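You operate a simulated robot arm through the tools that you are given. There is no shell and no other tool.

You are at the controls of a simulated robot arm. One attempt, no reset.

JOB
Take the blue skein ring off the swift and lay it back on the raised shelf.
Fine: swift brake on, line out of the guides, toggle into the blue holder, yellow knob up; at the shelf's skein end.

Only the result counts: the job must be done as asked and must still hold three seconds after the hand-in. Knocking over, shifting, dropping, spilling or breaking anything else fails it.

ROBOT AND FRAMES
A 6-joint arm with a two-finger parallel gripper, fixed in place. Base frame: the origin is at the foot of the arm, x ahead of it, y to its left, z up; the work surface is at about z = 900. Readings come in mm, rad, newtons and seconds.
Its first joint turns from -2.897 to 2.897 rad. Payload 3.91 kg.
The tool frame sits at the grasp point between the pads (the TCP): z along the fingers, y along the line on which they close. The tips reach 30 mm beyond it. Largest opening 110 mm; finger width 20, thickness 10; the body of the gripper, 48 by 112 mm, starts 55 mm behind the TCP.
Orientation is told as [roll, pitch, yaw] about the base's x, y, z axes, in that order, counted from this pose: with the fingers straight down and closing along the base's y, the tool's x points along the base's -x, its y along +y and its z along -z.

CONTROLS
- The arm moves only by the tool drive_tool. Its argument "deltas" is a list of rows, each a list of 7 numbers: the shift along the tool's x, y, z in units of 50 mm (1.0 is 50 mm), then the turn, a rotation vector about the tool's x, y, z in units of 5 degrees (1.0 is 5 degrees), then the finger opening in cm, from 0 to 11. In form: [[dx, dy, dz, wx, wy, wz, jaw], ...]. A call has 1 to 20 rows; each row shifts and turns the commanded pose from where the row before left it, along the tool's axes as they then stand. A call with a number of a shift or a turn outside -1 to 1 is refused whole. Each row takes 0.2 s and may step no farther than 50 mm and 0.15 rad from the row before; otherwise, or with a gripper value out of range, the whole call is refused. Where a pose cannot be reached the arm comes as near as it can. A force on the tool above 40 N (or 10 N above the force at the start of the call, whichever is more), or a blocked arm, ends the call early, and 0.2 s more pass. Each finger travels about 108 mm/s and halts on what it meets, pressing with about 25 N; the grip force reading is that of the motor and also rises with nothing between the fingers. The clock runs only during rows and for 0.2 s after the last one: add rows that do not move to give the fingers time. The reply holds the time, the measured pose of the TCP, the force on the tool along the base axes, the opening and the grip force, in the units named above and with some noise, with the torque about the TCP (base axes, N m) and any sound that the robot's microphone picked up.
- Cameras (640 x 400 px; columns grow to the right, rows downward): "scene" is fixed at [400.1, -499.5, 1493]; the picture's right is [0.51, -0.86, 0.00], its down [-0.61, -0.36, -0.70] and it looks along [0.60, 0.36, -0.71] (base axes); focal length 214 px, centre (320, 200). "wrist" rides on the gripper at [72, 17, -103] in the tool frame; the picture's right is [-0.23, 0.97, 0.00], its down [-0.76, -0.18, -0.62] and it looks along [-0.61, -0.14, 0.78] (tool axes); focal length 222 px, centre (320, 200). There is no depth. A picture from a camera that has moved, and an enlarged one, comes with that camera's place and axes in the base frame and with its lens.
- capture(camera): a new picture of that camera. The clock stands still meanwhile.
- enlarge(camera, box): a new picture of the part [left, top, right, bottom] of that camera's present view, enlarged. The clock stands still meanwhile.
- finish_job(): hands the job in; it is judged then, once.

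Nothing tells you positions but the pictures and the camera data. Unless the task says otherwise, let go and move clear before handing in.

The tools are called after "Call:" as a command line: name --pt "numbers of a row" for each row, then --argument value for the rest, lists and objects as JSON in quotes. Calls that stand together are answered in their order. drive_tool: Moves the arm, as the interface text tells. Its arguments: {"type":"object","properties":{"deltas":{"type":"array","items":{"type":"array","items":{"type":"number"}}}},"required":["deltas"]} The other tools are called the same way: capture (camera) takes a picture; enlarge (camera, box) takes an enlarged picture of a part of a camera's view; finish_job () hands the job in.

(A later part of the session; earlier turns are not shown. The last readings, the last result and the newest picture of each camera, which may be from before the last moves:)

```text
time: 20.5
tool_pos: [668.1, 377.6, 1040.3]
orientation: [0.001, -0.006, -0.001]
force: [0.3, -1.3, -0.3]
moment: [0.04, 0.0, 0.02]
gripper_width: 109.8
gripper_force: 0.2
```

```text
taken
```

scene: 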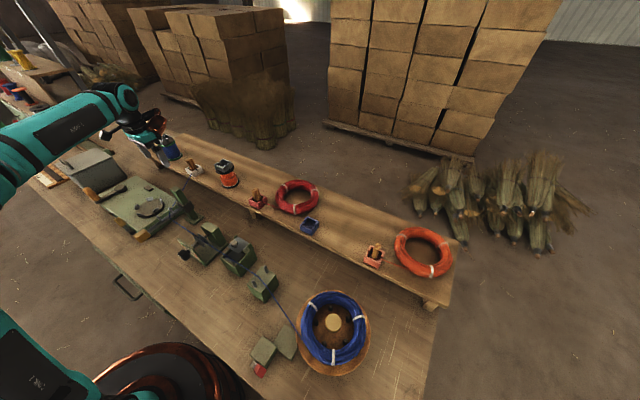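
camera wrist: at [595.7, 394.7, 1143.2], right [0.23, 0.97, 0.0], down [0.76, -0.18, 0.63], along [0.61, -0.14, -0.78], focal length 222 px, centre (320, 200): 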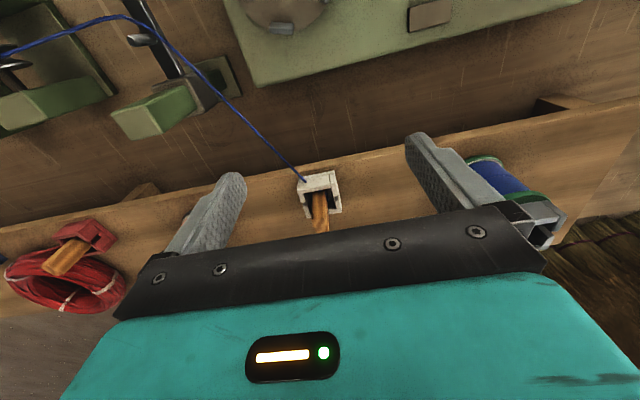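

Call:
enlarge --camera "wrist" --box '[260, 150, 380, 240]'

Call:
enlarge --camera "wrist" --box '[0, 0, 260, 160]'

Call:
enlarge --camera "scene" --box '[150, 140, 250, 220]'

```text
4.44 times, centred on (320, 195) of wrist
camera zoom: at [595.7, 394.7, 1143.2], right [0.23, 0.97, 0.0], down [0.76, -0.18, 0.63], along [0.61, -0.14, -0.78], focal length 987 px, centre (320, 222)
```

zoom: 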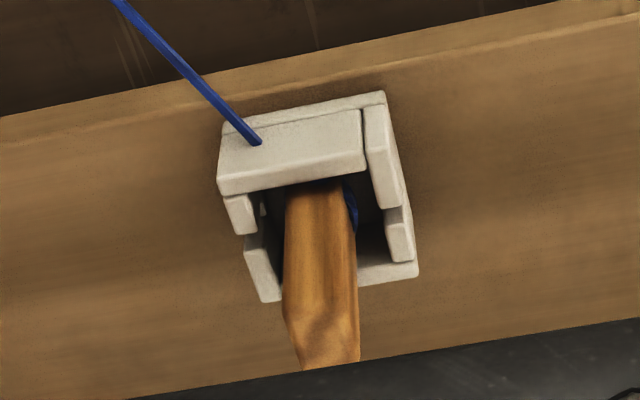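

```text
2.46 times, centred on (130, 80) of wrist
camera zoom: at [595.7, 394.7, 1143.2], right [0.23, 0.97, 0.0], down [0.76, -0.18, 0.63], along [0.61, -0.14, -0.78], focal length 547 px, centre (788, 495)
```

zoom: 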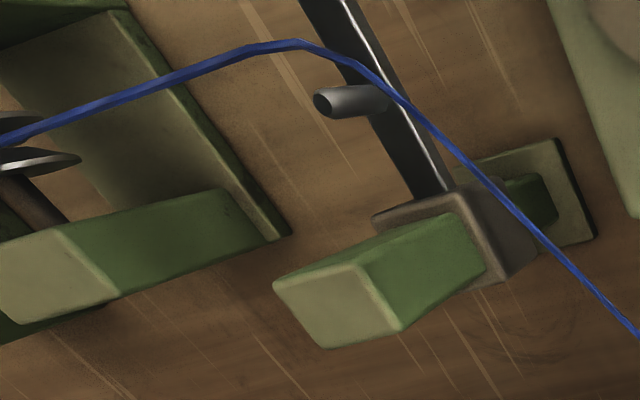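

```text
5.00 times, centred on (200, 180) of scene
camera zoom: at [400.1, -499.5, 1493.0], right [0.51, -0.86, 0.0], down [-0.61, -0.36, -0.7], along [0.6, 0.36, -0.71], focal length 1072 px, centre (920, 300)
```

zoom: 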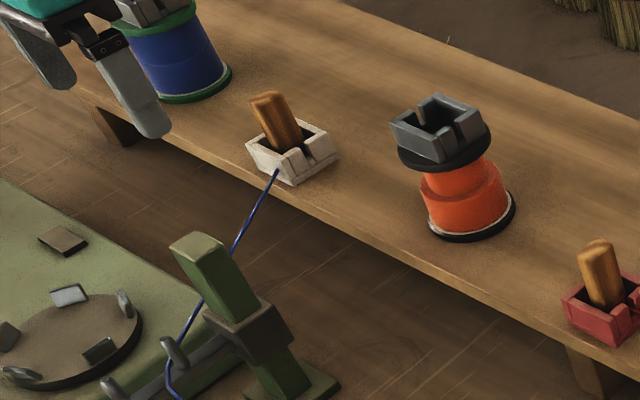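

The toggle stands in the white holder at about (767,356) with its top at z≈972, and the line runs from its foot to the pins on the winder's front bar. I'll move over it and descend with the fingers straddling it along y.

Call:
drive_tool --pt "-0.65 -0.15 0 0 0 0 7" --pt "-0.65 -0.15 0 0 0 0 7" --pt "-0.64 -0.13 0 0 0 0 7" --pt "0 0 0.4 0 0 0 7" --pt "0 0 0.4 0 0 0 7"

Call:
capture --camera "wrist"

Call:
enlarge --camera "scene" --box '[140, 110, 260, 200]'

```text
time: 21.7
tool_pos: [766.0, 356.1, 998.3]
orientation: [0.001, -0.004, -0.001]
force: [0.9, -0.3, -1.0]
moment: [0.04, -0.01, 0.0]
gripper_width: 70.0
gripper_force: 0.1
```

```text
taken
camera wrist: at [692.8, 373.7, 1102.4], right [0.23, 0.97, 0.0], down [0.76, -0.18, 0.63], along [0.61, -0.14, -0.78], focal length 222 px, centre (320, 200)
```

wrist: 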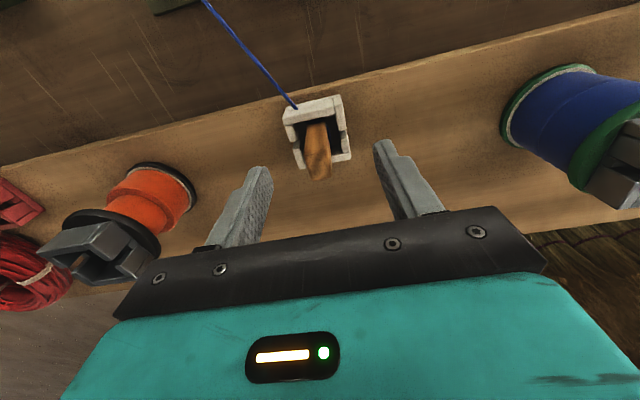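

```text
4.44 times, centred on (200, 155) of scene
camera zoom: at [400.1, -499.5, 1493.0], right [0.51, -0.86, 0.0], down [-0.61, -0.36, -0.7], along [0.6, 0.36, -0.71], focal length 953 px, centre (853, 400)
```

zoom: 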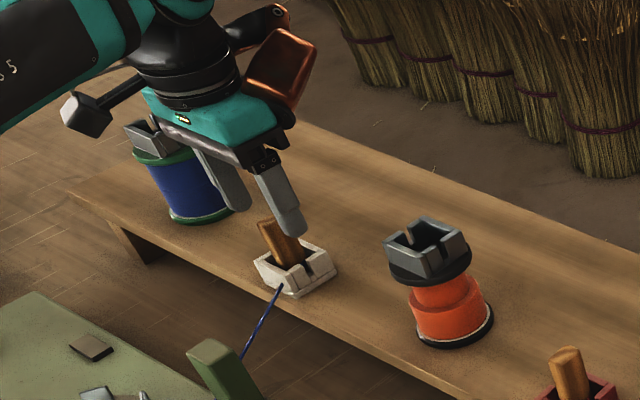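

The toggle is centred between the fingers. I'll descend to z≈955 and close.

Call:
drive_tool --pt "0 0 0.22 0 0 0 7" --pt "0 0 0.22 0 0 0 7" --pt "0 0 0.22 0 0 0 7" --pt "0 0 0.2 0 0 0 7" --pt "0 0 0 0 0 0 4" --pt "0 0 0 0 0 0 1" --pt "0 0 0 0 0 0 0.5" --pt "0 0 0 0 0 0 0.5"

Call:
capture --camera "wrist"

```text
time: 23.5
tool_pos: [765.9, 354.9, 955.0]
orientation: [-0.001, -0.005, 0.0]
force: [-4.3, -17.7, -5.9]
moment: [-0.6, -0.19, -0.32]
gripper_width: 47.9
gripper_force: 45.0
```

```text
taken
camera wrist: at [693.6, 372.5, 1058.6], right [0.23, 0.97, 0.0], down [0.76, -0.18, 0.63], along [0.61, -0.14, -0.78], focal length 222 px, centre (320, 200)
```

wrist: 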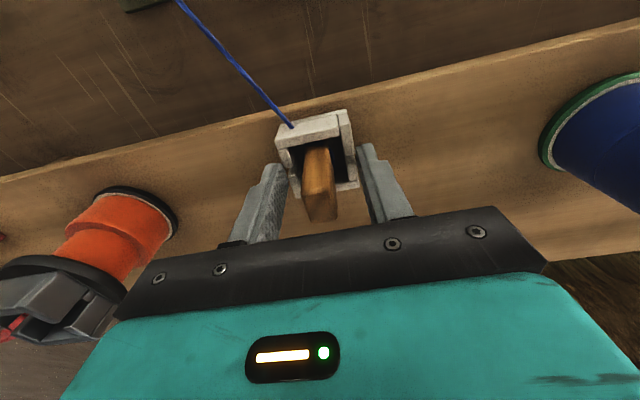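

The fingers met the holder itself (48 mm), so its rim is higher than I thought. I'll open right away, rise about 20 mm and regrip only the toggle.

Call:
drive_tool --pt "0 0 0 0 0 0 7" --pt "0 0 0 0 0 0 7" --pt "0 0 -0.2 0 0 0 7" --pt "0 0 -0.2 0 0 0 7"

Call:
capture --camera "wrist"

Call:
enlarge --camera "scene" --box '[150, 140, 250, 220]'

```text
time: 24.5
tool_pos: [765.0, 356.9, 974.1]
orientation: [0.0, -0.003, 0.0]
force: [0.3, 0.6, 0.7]
moment: [-0.02, 0.0, 0.0]
gripper_width: 70.2
gripper_force: 0.1
```

```text
taken
camera wrist: at [692.9, 374.7, 1078.9], right [0.23, 0.97, 0.0], down [0.76, -0.18, 0.63], along [0.61, -0.14, -0.78], focal length 222 px, centre (320, 200)
```

wrist: 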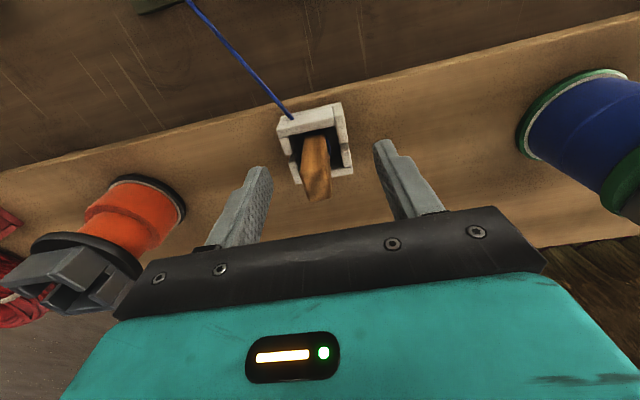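

```text
5.00 times, centred on (200, 180) of scene
camera zoom: at [400.1, -499.5, 1493.0], right [0.51, -0.86, 0.0], down [-0.61, -0.36, -0.7], along [0.6, 0.36, -0.71], focal length 1072 px, centre (920, 300)
```

zoom: 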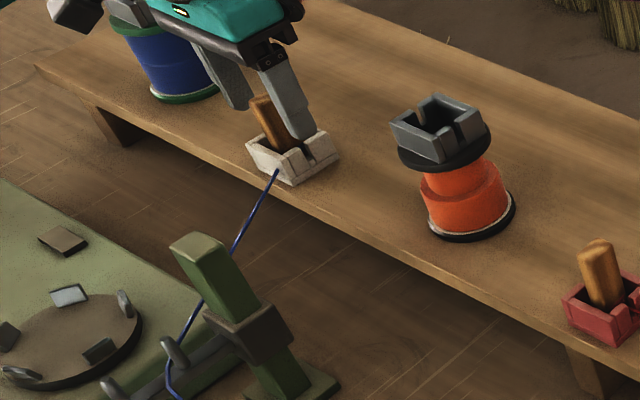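

The holder hasn't moved. Its rim is about z=930, so I'll grip with the tips at about 937.

Call:
drive_tool --pt "0 0.0 0.14 0 0 0 7" --pt "0 0 0 0 0 0 5" --pt "0 0 0 0 0 0 3" --pt "0 0 0 0 0 0 1" --pt "0 0 0 0 0 0 1"

Call:
capture --camera "wrist"

```text
time: 25.7
tool_pos: [765.9, 356.7, 969.2]
orientation: [0.0, -0.003, -0.001]
force: [-0.1, -0.6, 0.3]
moment: [0.0, 0.0, 0.03]
gripper_width: 14.9
gripper_force: 25.5
```

```text
taken
camera wrist: at [693.0, 374.2, 1071.8], right [0.23, 0.97, 0.0], down [0.76, -0.18, 0.63], along [0.61, -0.14, -0.78], focal length 222 px, centre (320, 200)
```

wrist: 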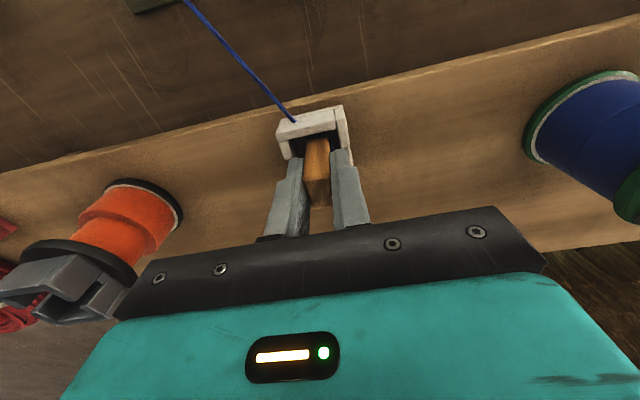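

The toggle is gripped at 15 mm. I'll lift slowly and watch the line.

Call:
drive_tool --pt "0 0 -0.2 0 0 0 1" --pt "0 0 -0.2 0 0 0 1" --pt "0 0 -0.2 0 0 0 1" --pt "0 0 -0.2 0 0 0 1"

Call:
capture --camera "scene"

Call:
enlarge --camera "scene" --box '[130, 120, 290, 260]'

Call:
capture --camera "wrist"

```text
time: 26.7
tool_pos: [766.1, 356.3, 1009.6]
orientation: [0.0, -0.003, 0.0]
force: [0.2, -1.1, 0.4]
moment: [-0.02, -0.02, 0.0]
gripper_width: 15.2
gripper_force: 25.1
```

```text
taken
```

scene: 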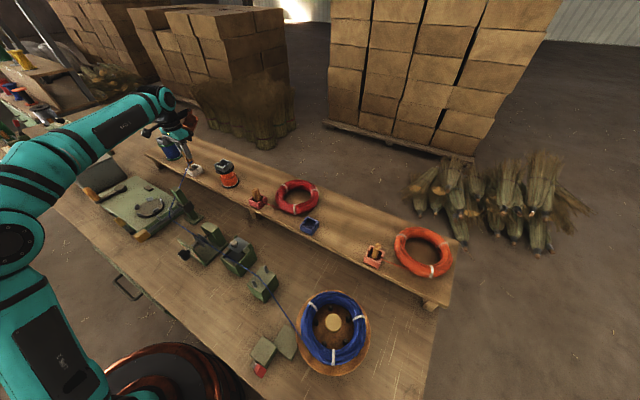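

```text
2.86 times, centred on (210, 190) of scene
camera zoom: at [400.1, -499.5, 1493.0], right [0.51, -0.86, 0.0], down [-0.61, -0.36, -0.7], along [0.6, 0.36, -0.71], focal length 613 px, centre (634, 229)
```

zoom: 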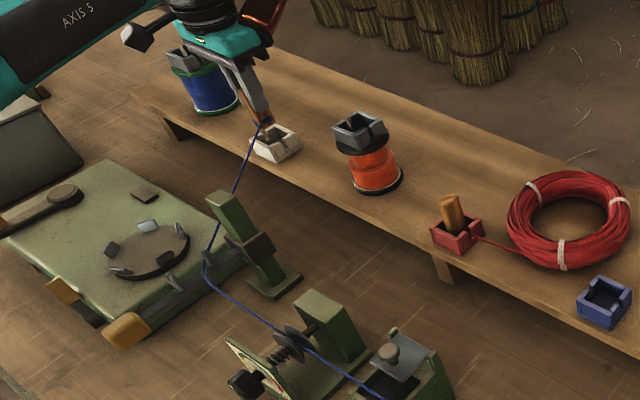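

```text
taken
camera wrist: at [693.9, 373.5, 1112.6], right [0.23, 0.97, 0.0], down [0.76, -0.18, 0.63], along [0.61, -0.14, -0.78], focal length 222 px, centre (320, 200)
```

wrist: 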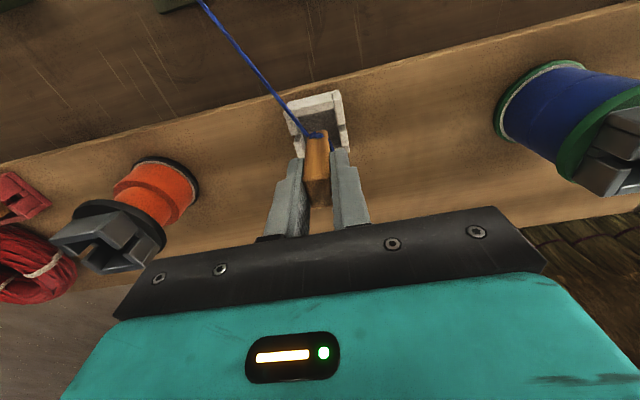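

The line follows the toggle and still bends round the winder's front pins. I'll raise the toggle further to see whether the line lifts out of the guides.

Call:
drive_tool --pt "0.1 0 -0.5 0 0 0 1" --pt "0.1 0 -0.5 0 0 0 1" --pt "0.1 0 -0.5 0 0 0 1" --pt "0.1 0 -0.5 0 0 0 1"

Call:
enlarge --camera "scene" --box '[110, 100, 330, 320]'

Call:
capture --camera "wrist"

```text
time: 27.7
tool_pos: [745.3, 356.3, 1108.3]
orientation: [0.001, -0.003, 0.0]
force: [-0.6, 0.6, -0.7]
moment: [-0.02, 0.0, 0.03]
gripper_width: 14.9
gripper_force: 24.5
```

```text
1.82 times, centred on (220, 210) of scene
camera zoom: at [400.1, -499.5, 1493.0], right [0.51, -0.86, 0.0], down [-0.61, -0.36, -0.7], along [0.6, 0.36, -0.71], focal length 390 px, centre (502, 182)
```

zoom: 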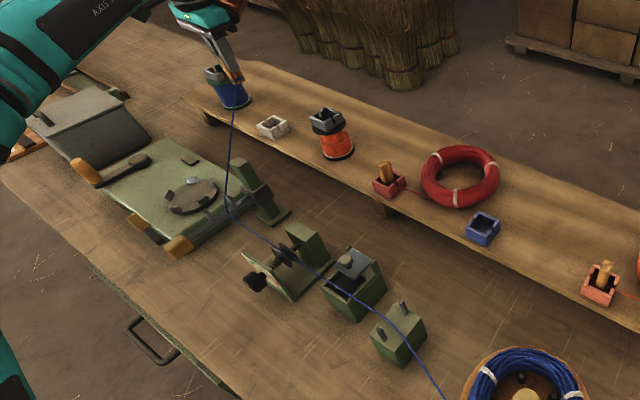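

```text
taken
camera wrist: at [672.6, 373.8, 1212.3], right [0.23, 0.97, 0.0], down [0.76, -0.18, 0.63], along [0.61, -0.14, -0.78], focal length 222 px, centre (320, 200)
```

wrist: 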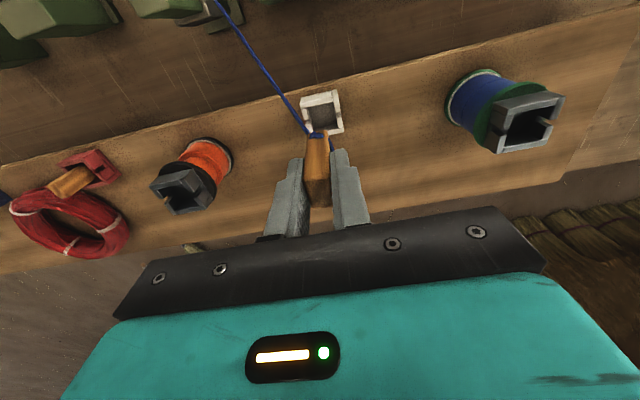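

Call:
enlarge --camera "scene" --box '[150, 150, 250, 260]'

Call:
enlarge --camera "scene" --box '[220, 260, 400, 400]'

Call:
enlarge --camera "scene" --box '[170, 210, 310, 310]'

```text
3.64 times, centred on (200, 205) of scene
camera zoom: at [400.1, -499.5, 1493.0], right [0.51, -0.86, 0.0], down [-0.61, -0.36, -0.7], along [0.6, 0.36, -0.71], focal length 780 px, centre (756, 182)
```

zoom: 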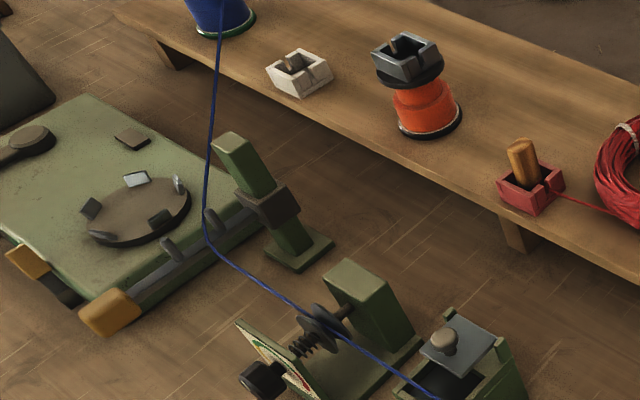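

```text
2.86 times, centred on (310, 330) of scene
camera zoom: at [400.1, -499.5, 1493.0], right [0.51, -0.86, 0.0], down [-0.61, -0.36, -0.7], along [0.6, 0.36, -0.71], focal length 613 px, centre (349, -171)
```

zoom: 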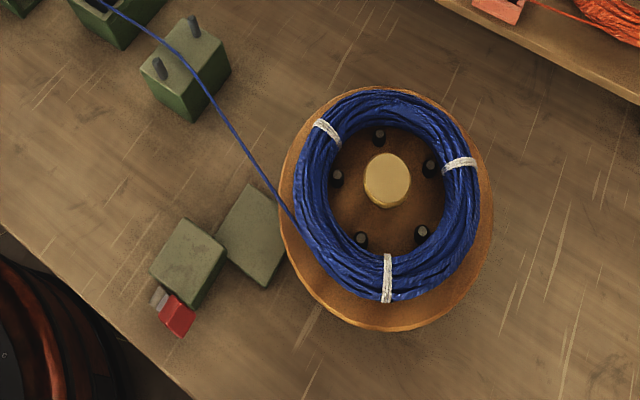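

```text
4.00 times, centred on (240, 260) of scene
camera zoom: at [400.1, -499.5, 1493.0], right [0.51, -0.86, 0.0], down [-0.61, -0.36, -0.7], along [0.6, 0.36, -0.71], focal length 858 px, centre (640, -40)
```

zoom: 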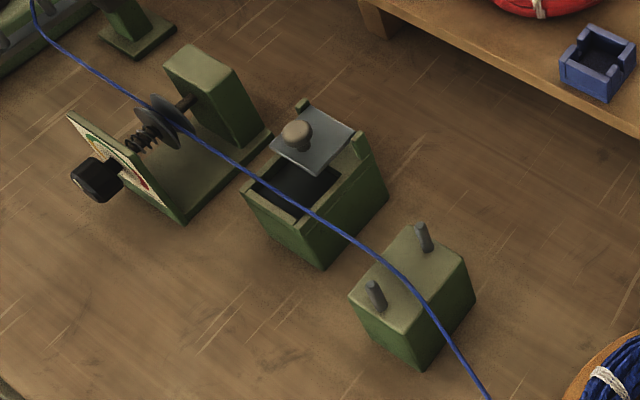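

The line hasn't left the guides and pulls nothing; the ring and ties haven't moved. I'll carry the toggle high over the winder's front pins to lift the line off them.

Call:
drive_tool --pt "0.65 -0.15 -0.1 0 0 0 1" --pt "0.65 -0.15 -0.1 0 0 0 1" --pt "0.65 -0.22 -0.1 0 0 0 1" --pt "0.65 -0.3 -0.1 0 0 0 1" --pt "0.65 -0.3 -0.1 0 0 0 1"

Call:
capture --camera "scene"

Call:
enlarge --camera "scene" --box '[110, 120, 330, 320]'

Call:
capture --camera "wrist"

```text
time: 28.9
tool_pos: [584.8, 300.3, 1130.0]
orientation: [0.0, -0.004, 0.001]
force: [-0.1, 0.6, -0.3]
moment: [0.0, 0.01, -0.02]
gripper_width: 15.0
gripper_force: 24.9
```

```text
taken
```

scene: 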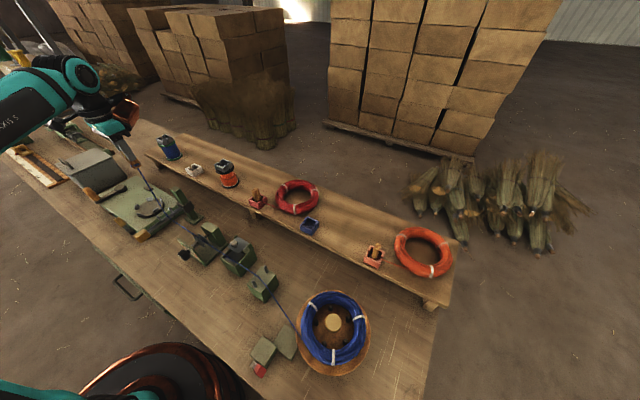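

```text
2.00 times, centred on (220, 220) of scene
camera zoom: at [400.1, -499.5, 1493.0], right [0.51, -0.86, 0.0], down [-0.61, -0.36, -0.7], along [0.6, 0.36, -0.71], focal length 429 px, centre (520, 160)
```

zoom: 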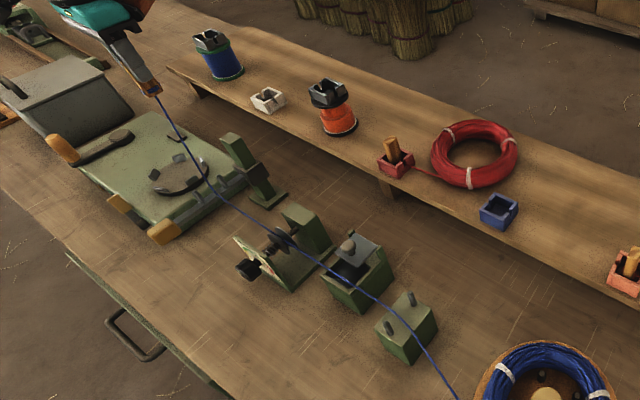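

```text
taken
camera wrist: at [511.4, 318.4, 1234.3], right [0.23, 0.97, 0.0], down [0.76, -0.18, 0.63], along [0.61, -0.14, -0.78], focal length 222 px, centre (320, 200)
```

wrist: 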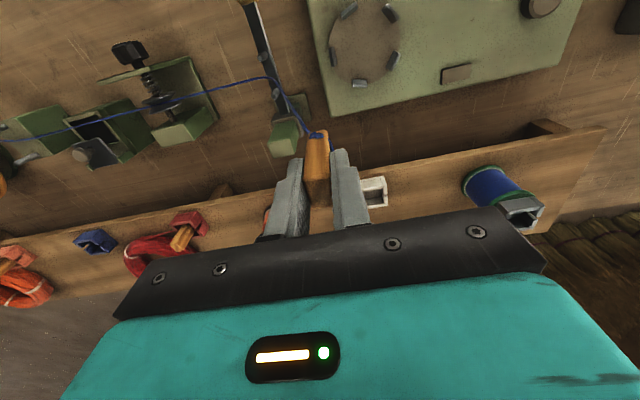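

Call:
enlarge --camera "wrist" --box '[200, 30, 340, 150]'

Call:
enlarge --camera "scene" --box '[150, 160, 250, 260]'

Call:
enlarge --camera "wrist" --box '[0, 20, 220, 180]'

```text
3.33 times, centred on (270, 90) of wrist
camera zoom: at [511.4, 318.4, 1234.3], right [0.23, 0.97, 0.0], down [0.76, -0.18, 0.63], along [0.61, -0.14, -0.78], focal length 740 px, centre (487, 567)
```

zoom: 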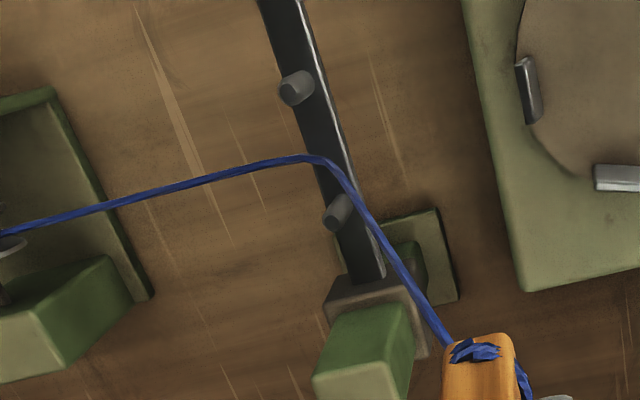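

```text
4.00 times, centred on (200, 210) of scene
camera zoom: at [400.1, -499.5, 1493.0], right [0.51, -0.86, 0.0], down [-0.61, -0.36, -0.7], along [0.6, 0.36, -0.71], focal length 858 px, centre (800, 160)
```

zoom: 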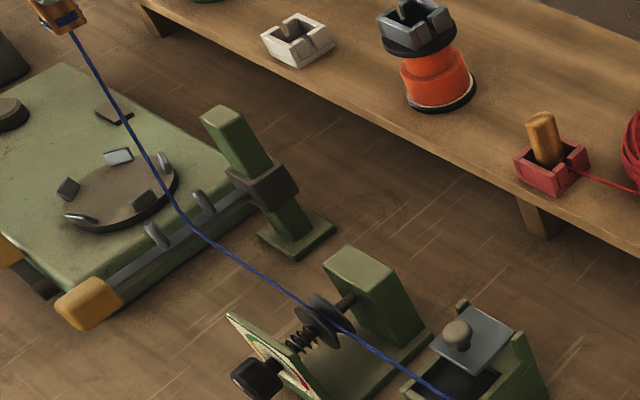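

```text
2.50 times, centred on (110, 100) of wrist
camera zoom: at [511.4, 318.4, 1234.3], right [0.23, 0.97, 0.0], down [0.76, -0.18, 0.63], along [0.61, -0.14, -0.78], focal length 555 px, centre (845, 450)
```

zoom: 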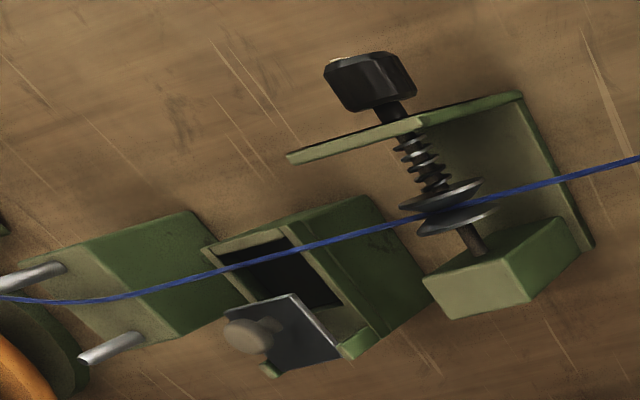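

The line is still between the front pins (about (574,238,895)) since the toggle is still beyond them. I'll carry the toggle on in −y over the pins and toward the tensioner discs (546,59,883).

Call:
drive_tool --pt "0.1 -0.6 0 0 0 0 1" --pt "0.1 -0.6 0 0 0 0 1" --pt "0.1 -0.6 0 0 0 0 1" --pt "0.1 -0.6 0 0 0 0 1"

Call:
enlarge --camera "scene" --box '[110, 120, 330, 320]'

Call:
capture --camera "wrist"

```text
time: 29.9
tool_pos: [563.6, 179.2, 1133.1]
orientation: [0.0, -0.004, 0.003]
force: [0.5, -0.8, 0.4]
moment: [0.01, 0.03, 0.0]
gripper_width: 14.9
gripper_force: 25.3
```

```text
2.00 times, centred on (220, 220) of scene
camera zoom: at [400.1, -499.5, 1493.0], right [0.51, -0.86, 0.0], down [-0.61, -0.36, -0.7], along [0.6, 0.36, -0.71], focal length 429 px, centre (520, 160)
```

zoom: 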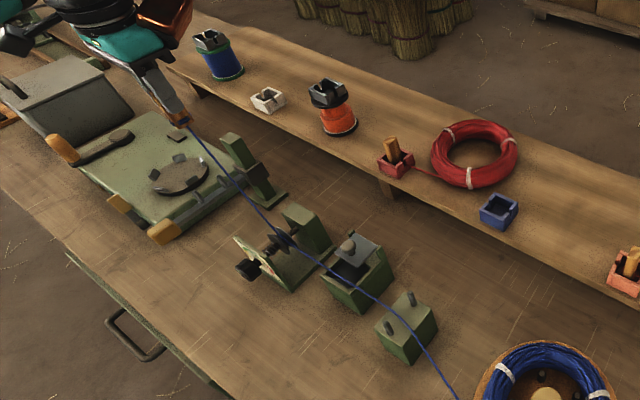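

```text
taken
camera wrist: at [490.8, 197.2, 1236.6], right [0.23, 0.97, 0.0], down [0.76, -0.18, 0.63], along [0.61, -0.14, -0.78], focal length 222 px, centre (320, 200)
```

wrist: 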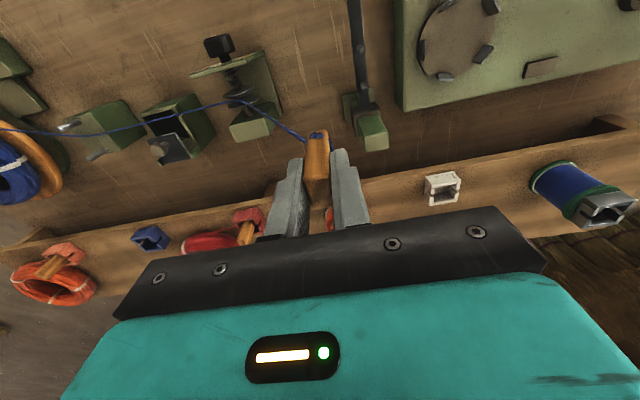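

The line left the front pins and now runs from the discs straight to the toggle. I'll continue over the discs and the box.

Call:
drive_tool --pt "0 -0.6 0 0 0 0 1" --pt "0 -0.6 0 0 0 0 1" --pt "0 -0.6 0 0 0 0 1" --pt "0 -0.6 0 0 0 0 1" --pt "0 -0.6 0 0 0 0 1" --pt "0 -0.6 0 0 0 0 1"

Call:
enlarge --camera "scene" --box '[110, 120, 330, 320]'

Call:
capture --camera "wrist"

```text
time: 31.3
tool_pos: [562.5, -2.1, 1135.1]
orientation: [0.0, -0.005, 0.0]
force: [-0.2, -0.2, -0.4]
moment: [-0.01, -0.01, 0.0]
gripper_width: 15.1
gripper_force: 24.7
```

```text
2.00 times, centred on (220, 220) of scene
camera zoom: at [400.1, -499.5, 1493.0], right [0.51, -0.86, 0.0], down [-0.61, -0.36, -0.7], along [0.6, 0.36, -0.71], focal length 429 px, centre (520, 160)
```

zoom: 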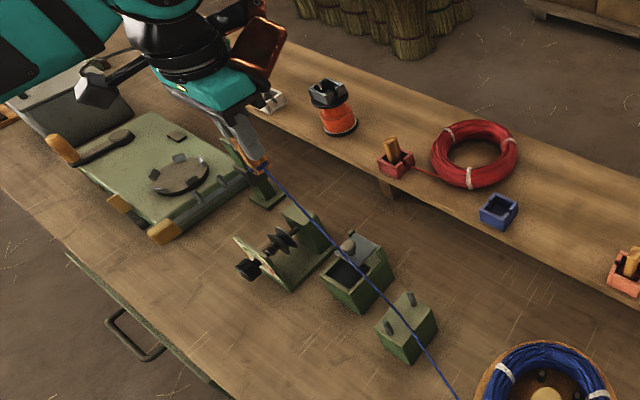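

```text
taken
camera wrist: at [489.9, 15.5, 1237.7], right [0.23, 0.97, 0.0], down [0.76, -0.18, 0.63], along [0.61, -0.14, -0.78], focal length 222 px, centre (320, 200)
```

wrist: 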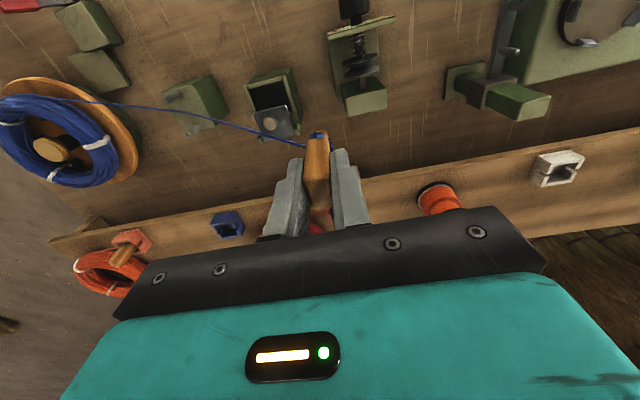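

The discs are clear and the line now runs from the two-pin block to the toggle. I'll continue past the two-pin block.

Call:
drive_tool --pt "0 -0.6 0 0 0 0 1" --pt "0 -0.6 0 0 0 0 1" --pt "0 -0.6 0 0 0 0 1" --pt "0 -0.6 0 0 0 0 1" --pt "0 -0.6 0 0 0 0 1" --pt "0 -0.6 0 0 0 0 1" --pt "0 -0.6 0 0 0 0 1" --pt "0 -0.6 0 0 0 0 1" --pt "0 -0.5 0 0 0 0 1"

Call:
capture --camera "scene"

Call:
capture --camera "wrist"

```text
time: 33.3
tool_pos: [562.2, -264.3, 1132.0]
orientation: [0.0, -0.004, 0.002]
force: [0.1, -0.2, 0.7]
moment: [-0.01, -0.02, 0.0]
gripper_width: 15.0
gripper_force: 25.1
```

```text
taken
```

scene: 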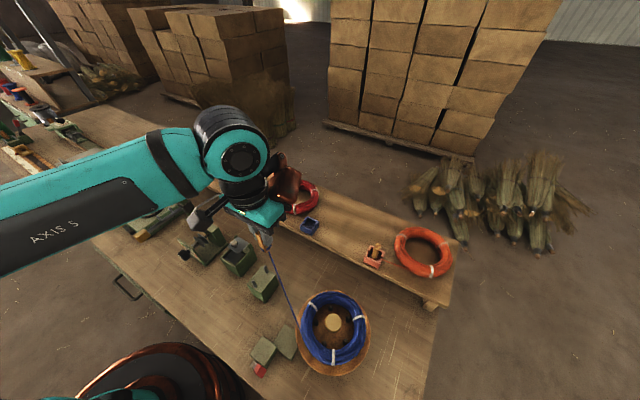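

```text
taken
camera wrist: at [490.5, -246.7, 1235.3], right [0.23, 0.97, 0.0], down [0.76, -0.18, 0.63], along [0.61, -0.14, -0.78], focal length 222 px, centre (320, 200)
```

wrist: 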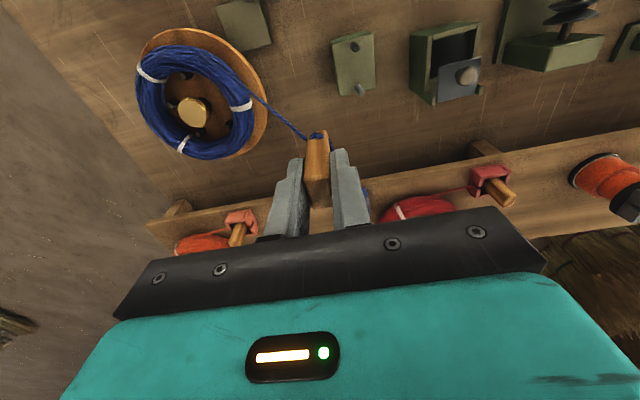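

All guides are clear; the line now runs straight from the ring to the toggle. Let me check how the toggle sits in the grip before placing it in the blue holder.

Call:
enlarge --camera "wrist" --box '[250, 110, 390, 220]'

Call:
enlarge --camera "scene" --box '[220, 200, 340, 290]'

```text
3.64 times, centred on (320, 165) of wrist
camera zoom: at [490.5, -246.7, 1235.3], right [0.23, 0.97, 0.0], down [0.76, -0.18, 0.63], along [0.61, -0.14, -0.78], focal length 808 px, centre (320, 327)
```

zoom: 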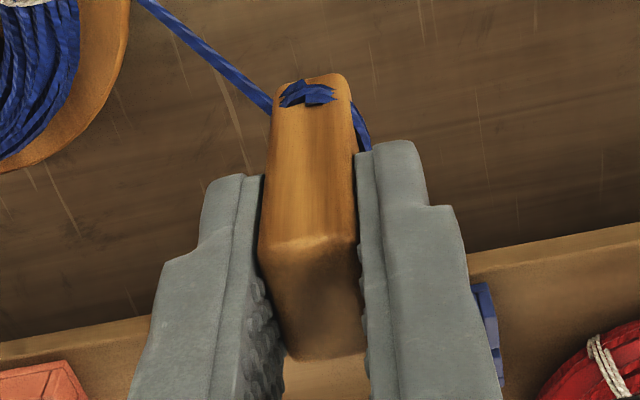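

```text
4.44 times, centred on (280, 245) of scene
camera zoom: at [400.1, -499.5, 1493.0], right [0.51, -0.86, 0.0], down [-0.61, -0.36, -0.7], along [0.6, 0.36, -0.71], focal length 953 px, centre (498, 0)
```

zoom: 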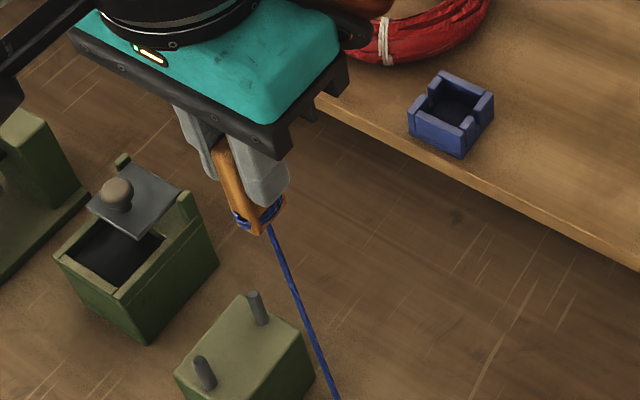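

The toggle hangs upright in the grip with its foot about 66 mm below the TCP. I'll carry it above the blue holder at about (765,-242).

Call:
drive_tool --pt "-0.677 0.073 0.2 0 0 0 1" --pt "-0.677 0.073 0.2 0 0 0 1" --pt "-0.677 0.073 0.3 0 0 0 1" --pt "-0.677 0.073 0.35 0 0 0 1" --pt "-0.677 0.073 0.4 0 0 0 1" --pt "-0.667 0.073 0.4 0 0 0 1" --pt "0 0 0 0 0 0 1"

Call:
capture --camera "wrist"

Call:
enlarge --camera "scene" --box '[250, 160, 390, 270]'

Call:
enlarge --camera "wrist" --box '[250, 110, 390, 220]'

```text
time: 34.9
tool_pos: [768.1, -241.2, 1041.4]
orientation: [0.001, -0.005, 0.001]
force: [0.4, -0.3, 0.5]
moment: [-0.01, 0.02, 0.04]
gripper_width: 15.0
gripper_force: 24.7
```

```text
taken
camera wrist: at [695.2, -223.8, 1146.1], right [0.23, 0.97, 0.0], down [0.76, -0.18, 0.63], along [0.61, -0.14, -0.78], focal length 222 px, centre (320, 200)
```

wrist: 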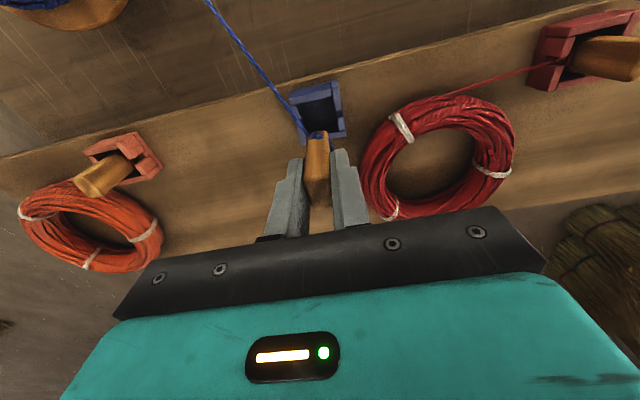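

```text
3.64 times, centred on (320, 215) of scene
camera zoom: at [400.1, -499.5, 1493.0], right [0.51, -0.86, 0.0], down [-0.61, -0.36, -0.7], along [0.6, 0.36, -0.71], focal length 780 px, centre (320, 146)
```

zoom: 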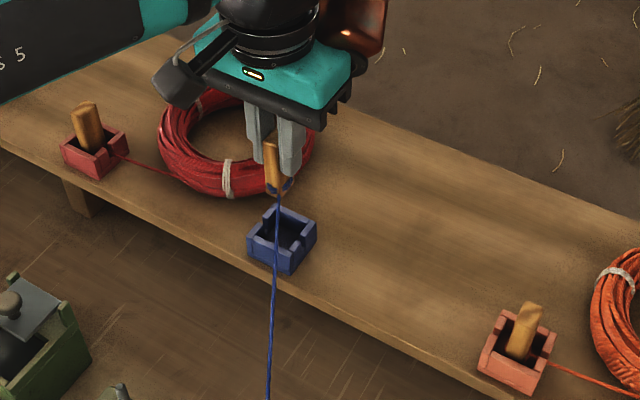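

```text
3.64 times, centred on (320, 165) of wrist
camera zoom: at [695.2, -223.8, 1146.1], right [0.23, 0.97, 0.0], down [0.76, -0.18, 0.63], along [0.61, -0.14, -0.78], focal length 808 px, centre (320, 327)
```

zoom: 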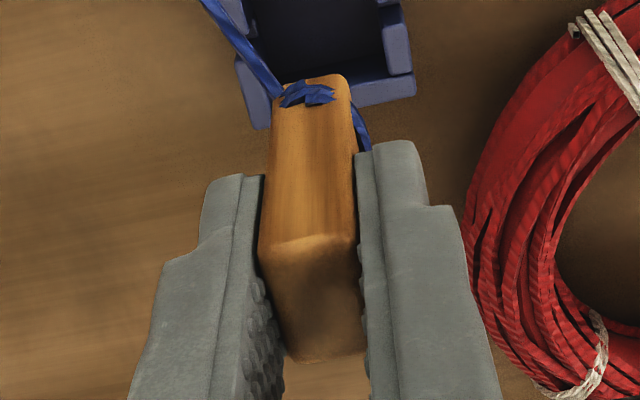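

Call:
enlarge --camera "wrist" --box '[260, 65, 380, 150]'

```text
4.71 times, centred on (320, 108) of wrist
camera zoom: at [695.2, -223.8, 1146.1], right [0.23, 0.97, 0.0], down [0.76, -0.18, 0.63], along [0.61, -0.14, -0.78], focal length 1045 px, centre (320, 635)
```

zoom: 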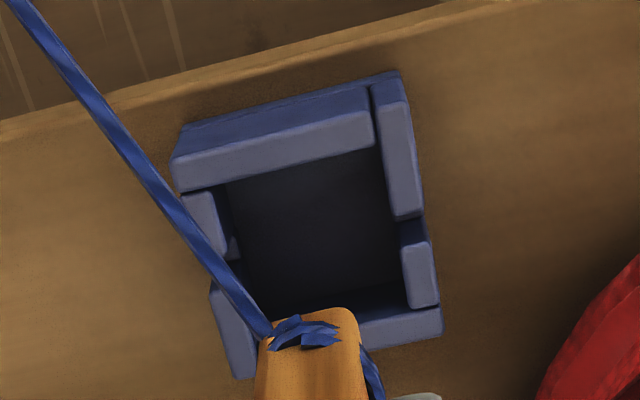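

The toggle's foot is aligned over the blue holder's opening (centre about (765,-241)). I'll descend carefully.

Call:
drive_tool --pt "0.04 0 0.25 0 0 0 1" --pt "0 0 0.25 0 0 0 1" --pt "0 0 0.25 0 0 0 1" --pt "0 0 0.2 0 0 0 1" --pt "0 0 0.2 0 0 0 1"

Call:
capture --camera "wrist"

Call:
enlarge --camera "scene" --box '[260, 170, 360, 250]'

```text
time: 36.1
tool_pos: [765.3, -242.3, 983.7]
orientation: [0.001, -0.005, 0.001]
force: [0.9, 0.2, 1.0]
moment: [-0.04, 0.02, -0.03]
gripper_width: 15.1
gripper_force: 25.1
```

```text
taken
camera wrist: at [693.0, -224.8, 1086.5], right [0.23, 0.97, 0.0], down [0.76, -0.18, 0.63], along [0.61, -0.14, -0.78], focal length 222 px, centre (320, 200)
```

wrist: 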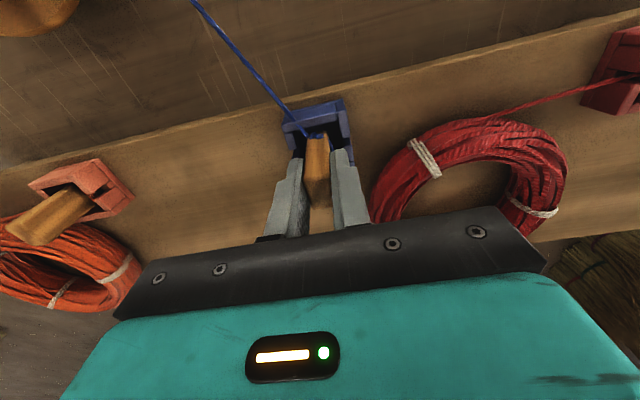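

```text
5.00 times, centred on (310, 210) of scene
camera zoom: at [400.1, -499.5, 1493.0], right [0.51, -0.86, 0.0], down [-0.61, -0.36, -0.7], along [0.6, 0.36, -0.71], focal length 1072 px, centre (370, 150)
```

zoom: 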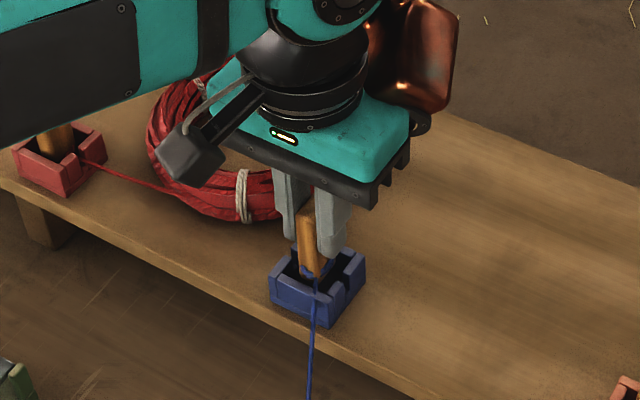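

The toggle is entering the holder. A few more small steps down to the floor.

Call:
drive_tool --pt "0 0 0.1 0 0 0 1" --pt "0 0 0.08 0 0 0 1" --pt "0 0 0.06 0 0 0 1" --pt "0 0 0.04 0 0 0 1"

Call:
enlarge --camera "scene" --box '[260, 170, 360, 250]'

Call:
enlarge --camera "wrist" --box '[260, 85, 380, 205]'

```text
time: 37.1
tool_pos: [766.2, -243.0, 967.4]
orientation: [0.0, -0.005, 0.001]
force: [0.1, -0.1, -0.2]
moment: [0.01, 0.0, 0.03]
gripper_width: 15.1
gripper_force: 24.9
```

```text
5.00 times, centred on (310, 210) of scene
camera zoom: at [400.1, -499.5, 1493.0], right [0.51, -0.86, 0.0], down [-0.61, -0.36, -0.7], along [0.6, 0.36, -0.71], focal length 1072 px, centre (370, 150)
```

zoom: 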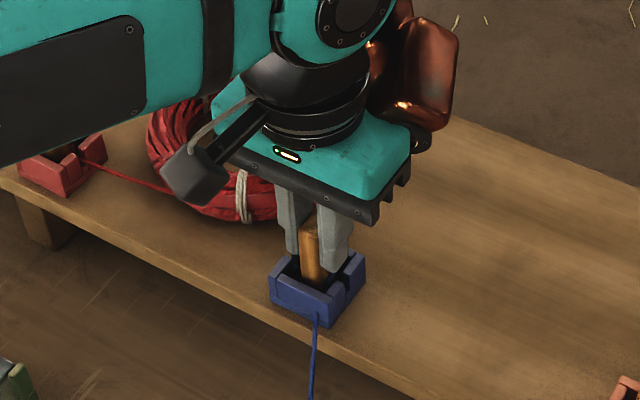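

```text
3.33 times, centred on (320, 145) of wrist
camera zoom: at [693.4, -225.5, 1072.0], right [0.23, 0.97, 0.0], down [0.76, -0.18, 0.63], along [0.61, -0.14, -0.78], focal length 740 px, centre (320, 383)
```

zoom: 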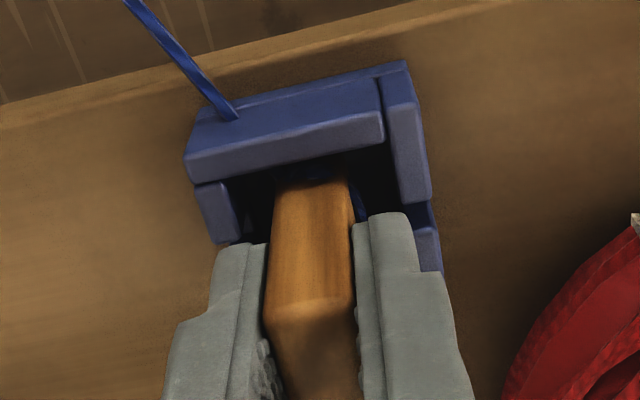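

No floor contact yet; I'll lower a few more millimetres while watching the force.

Call:
drive_tool --pt "0 0 0.03 0 0 0 1" --pt "0 0 0.03 0 0 0 1"

```text
time: 37.7
tool_pos: [764.7, -242.9, 967.6]
orientation: [-0.001, -0.006, 0.003]
force: [4.3, 0.8, 14.7]
moment: [0.05, -0.26, 0.02]
gripper_width: 15.3
gripper_force: 25.2
```

The foot is on the holder floor. I'll open gently, then rise straight up.

Call:
drive_tool --pt "0 0 -0.02 0 0 0 3" --pt "0 0 0 0 0 0 4" --pt "0 0 -0.3 0 0 0 4" --pt "0 0 -0.6 0 0 0 4" --pt "0 0 -0.8 0 0 0 5" --pt "0.5 0 -0.8 0 0 0 8"

Call:
capture --camera "wrist"

Call:
capture --camera "scene"

Call:
enlarge --camera "scene" --box '[240, 180, 380, 350]'

```text
time: 39.1
tool_pos: [739.9, -241.8, 1091.5]
orientation: [0.002, -0.002, 0.0]
force: [2.1, 0.9, -0.4]
moment: [0.02, 0.08, -0.01]
gripper_width: 80.0
gripper_force: 0.1
```

```text
taken
camera wrist: at [668.1, -225.1, 1196.4], right [0.23, 0.97, 0.0], down [0.76, -0.18, 0.63], along [0.61, -0.14, -0.78], focal length 222 px, centre (320, 200)
```

wrist: 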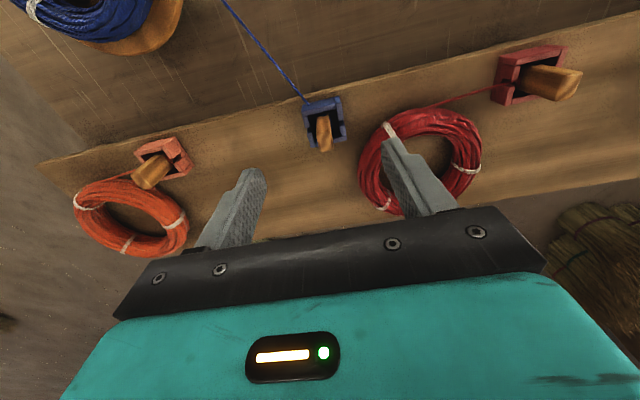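

```text
taken
```

scene: 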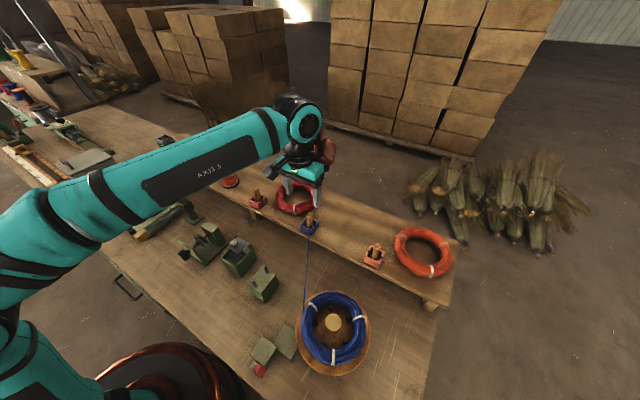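

```text
2.35 times, centred on (310, 265) of scene
camera zoom: at [400.1, -499.5, 1493.0], right [0.51, -0.86, 0.0], down [-0.61, -0.36, -0.7], along [0.6, 0.36, -0.71], focal length 505 px, centre (344, 47)
```

zoom: 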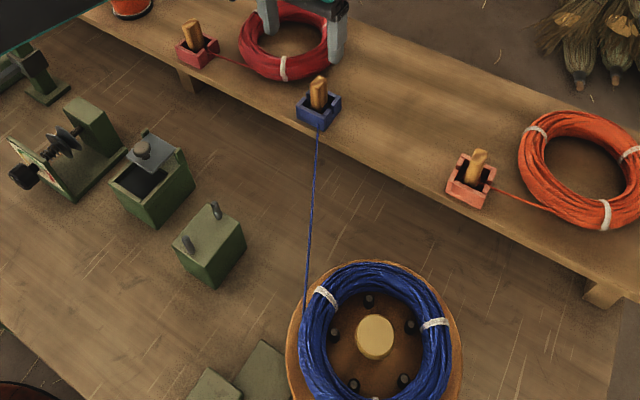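

The toggle stands in the blue holder and the line is clear of the guides. Next is the yellow knob: I'll move above the swift for a closer look.

Call:
drive_tool --pt "0.6 -0.65 0.1 0 0 0 5" --pt "0.6 -0.65 0.2 0 0 0 5" --pt "0.6 -0.65 0.2 0 0 0 5" --pt "0.6 -0.65 0.2 0 0 0 5" --pt "0.6 -0.65 0.2 0 0 0 5" --pt "0.6 -0.65 0.2 0 0 0 5" --pt "0.22 -0.26 0.2 0 0 0 5" --pt "0 0 0 0 0 0 5"

Call:
capture --camera "wrist"

Call:
enlarge --camera "wrist" --box '[240, 50, 400, 180]'

Call:
enlarge --camera "scene" --box '[270, 260, 400, 390]'

```text
time: 40.9
tool_pos: [546.1, -450.0, 1026.7]
orientation: [-0.001, -0.004, 0.0]
force: [-0.3, -0.1, -0.3]
moment: [0.02, 0.0, 0.01]
gripper_width: 50.2
gripper_force: 0.1
```

```text
taken
camera wrist: at [474.2, -433.4, 1130.1], right [0.23, 0.97, 0.0], down [0.76, -0.18, 0.63], along [0.61, -0.14, -0.78], focal length 222 px, centre (320, 200)
```

wrist: 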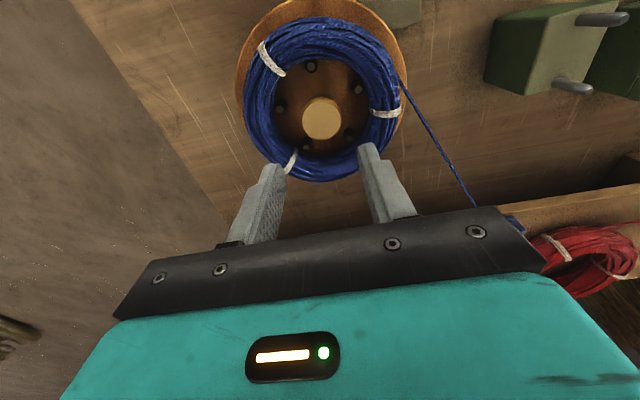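

```text
3.08 times, centred on (320, 115) of wrist
camera zoom: at [474.2, -433.4, 1130.1], right [0.23, 0.97, 0.0], down [0.76, -0.18, 0.63], along [0.61, -0.14, -0.78], focal length 684 px, centre (320, 462)
```

zoom: 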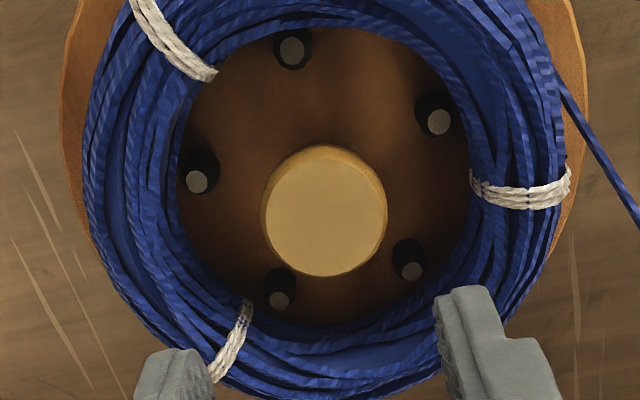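

```text
3.08 times, centred on (335, 325) of scene
camera zoom: at [400.1, -499.5, 1493.0], right [0.51, -0.86, 0.0], down [-0.61, -0.36, -0.7], along [0.6, 0.36, -0.71], focal length 660 px, centre (274, -185)
```

zoom: 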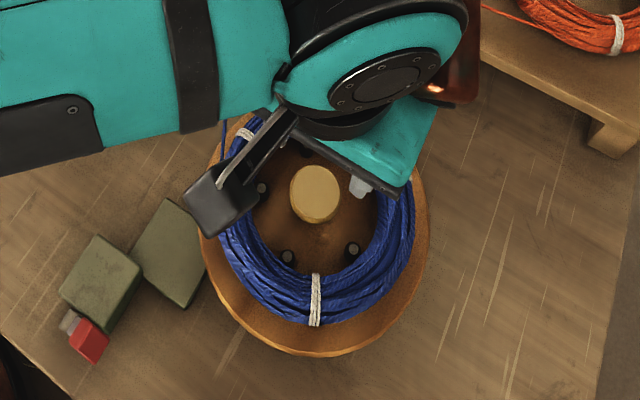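

The knob is centred at (550,-449.5), 40 mm across with its top near z=906; the peg tops are lower at about z=870. I'll descend with a 50 mm opening to z≈915 and grip the knob.

Call:
drive_tool --pt "-0.08 0.01 0.6 0 0 0 5" --pt "0 0 0.6 0 0 0 5" --pt "0 0 0.4 0 0 0 5" --pt "0 0 0.3 0 0 0 5" --pt "0 0 0.3 0 0 0 5" --pt "0 0 0 0 0 0 5"

Call:
capture --camera "wrist"

```text
time: 42.3
tool_pos: [551.9, -451.2, 914.7]
orientation: [0.0, -0.005, 0.0]
force: [0.4, -0.2, -0.7]
moment: [-0.04, 0.0, -0.02]
gripper_width: 50.3
gripper_force: 0.0
```

```text
taken
camera wrist: at [479.8, -432.8, 1018.8], right [0.23, 0.97, 0.0], down [0.76, -0.18, 0.63], along [0.61, -0.14, -0.78], focal length 222 px, centre (320, 200)
```

wrist: 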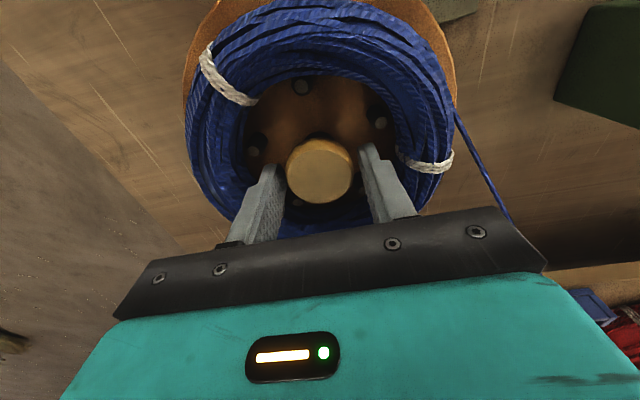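

Call:
drive_tool --pt "0.06 0.03 0 0 0 0 5" --pt "0 0 0 0 0 0 3.5" --pt "0 0 0 0 0 0 3.3" --pt "0 0 0 0 0 0 3.3"

Call:
capture --camera "wrist"

```text
time: 43.3
tool_pos: [549.4, -449.3, 913.9]
orientation: [0.0, -0.004, 0.0]
force: [6.7, -15.0, -0.3]
moment: [-0.24, -0.14, -0.01]
gripper_width: 40.5
gripper_force: 44.6
```

```text
taken
camera wrist: at [476.9, -432.6, 1018.6], right [0.23, 0.97, 0.0], down [0.76, -0.18, 0.63], along [0.61, -0.14, -0.78], focal length 222 px, centre (320, 200)
```

wrist: 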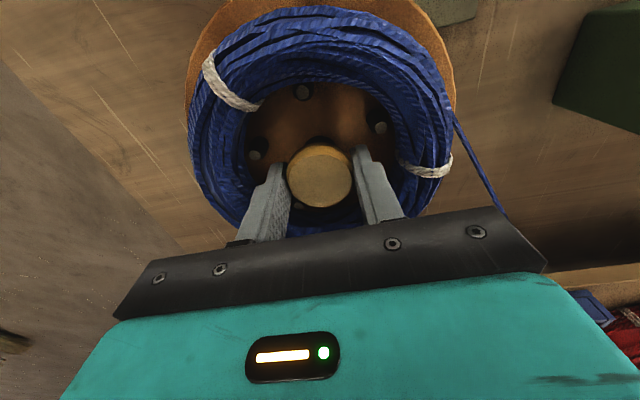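

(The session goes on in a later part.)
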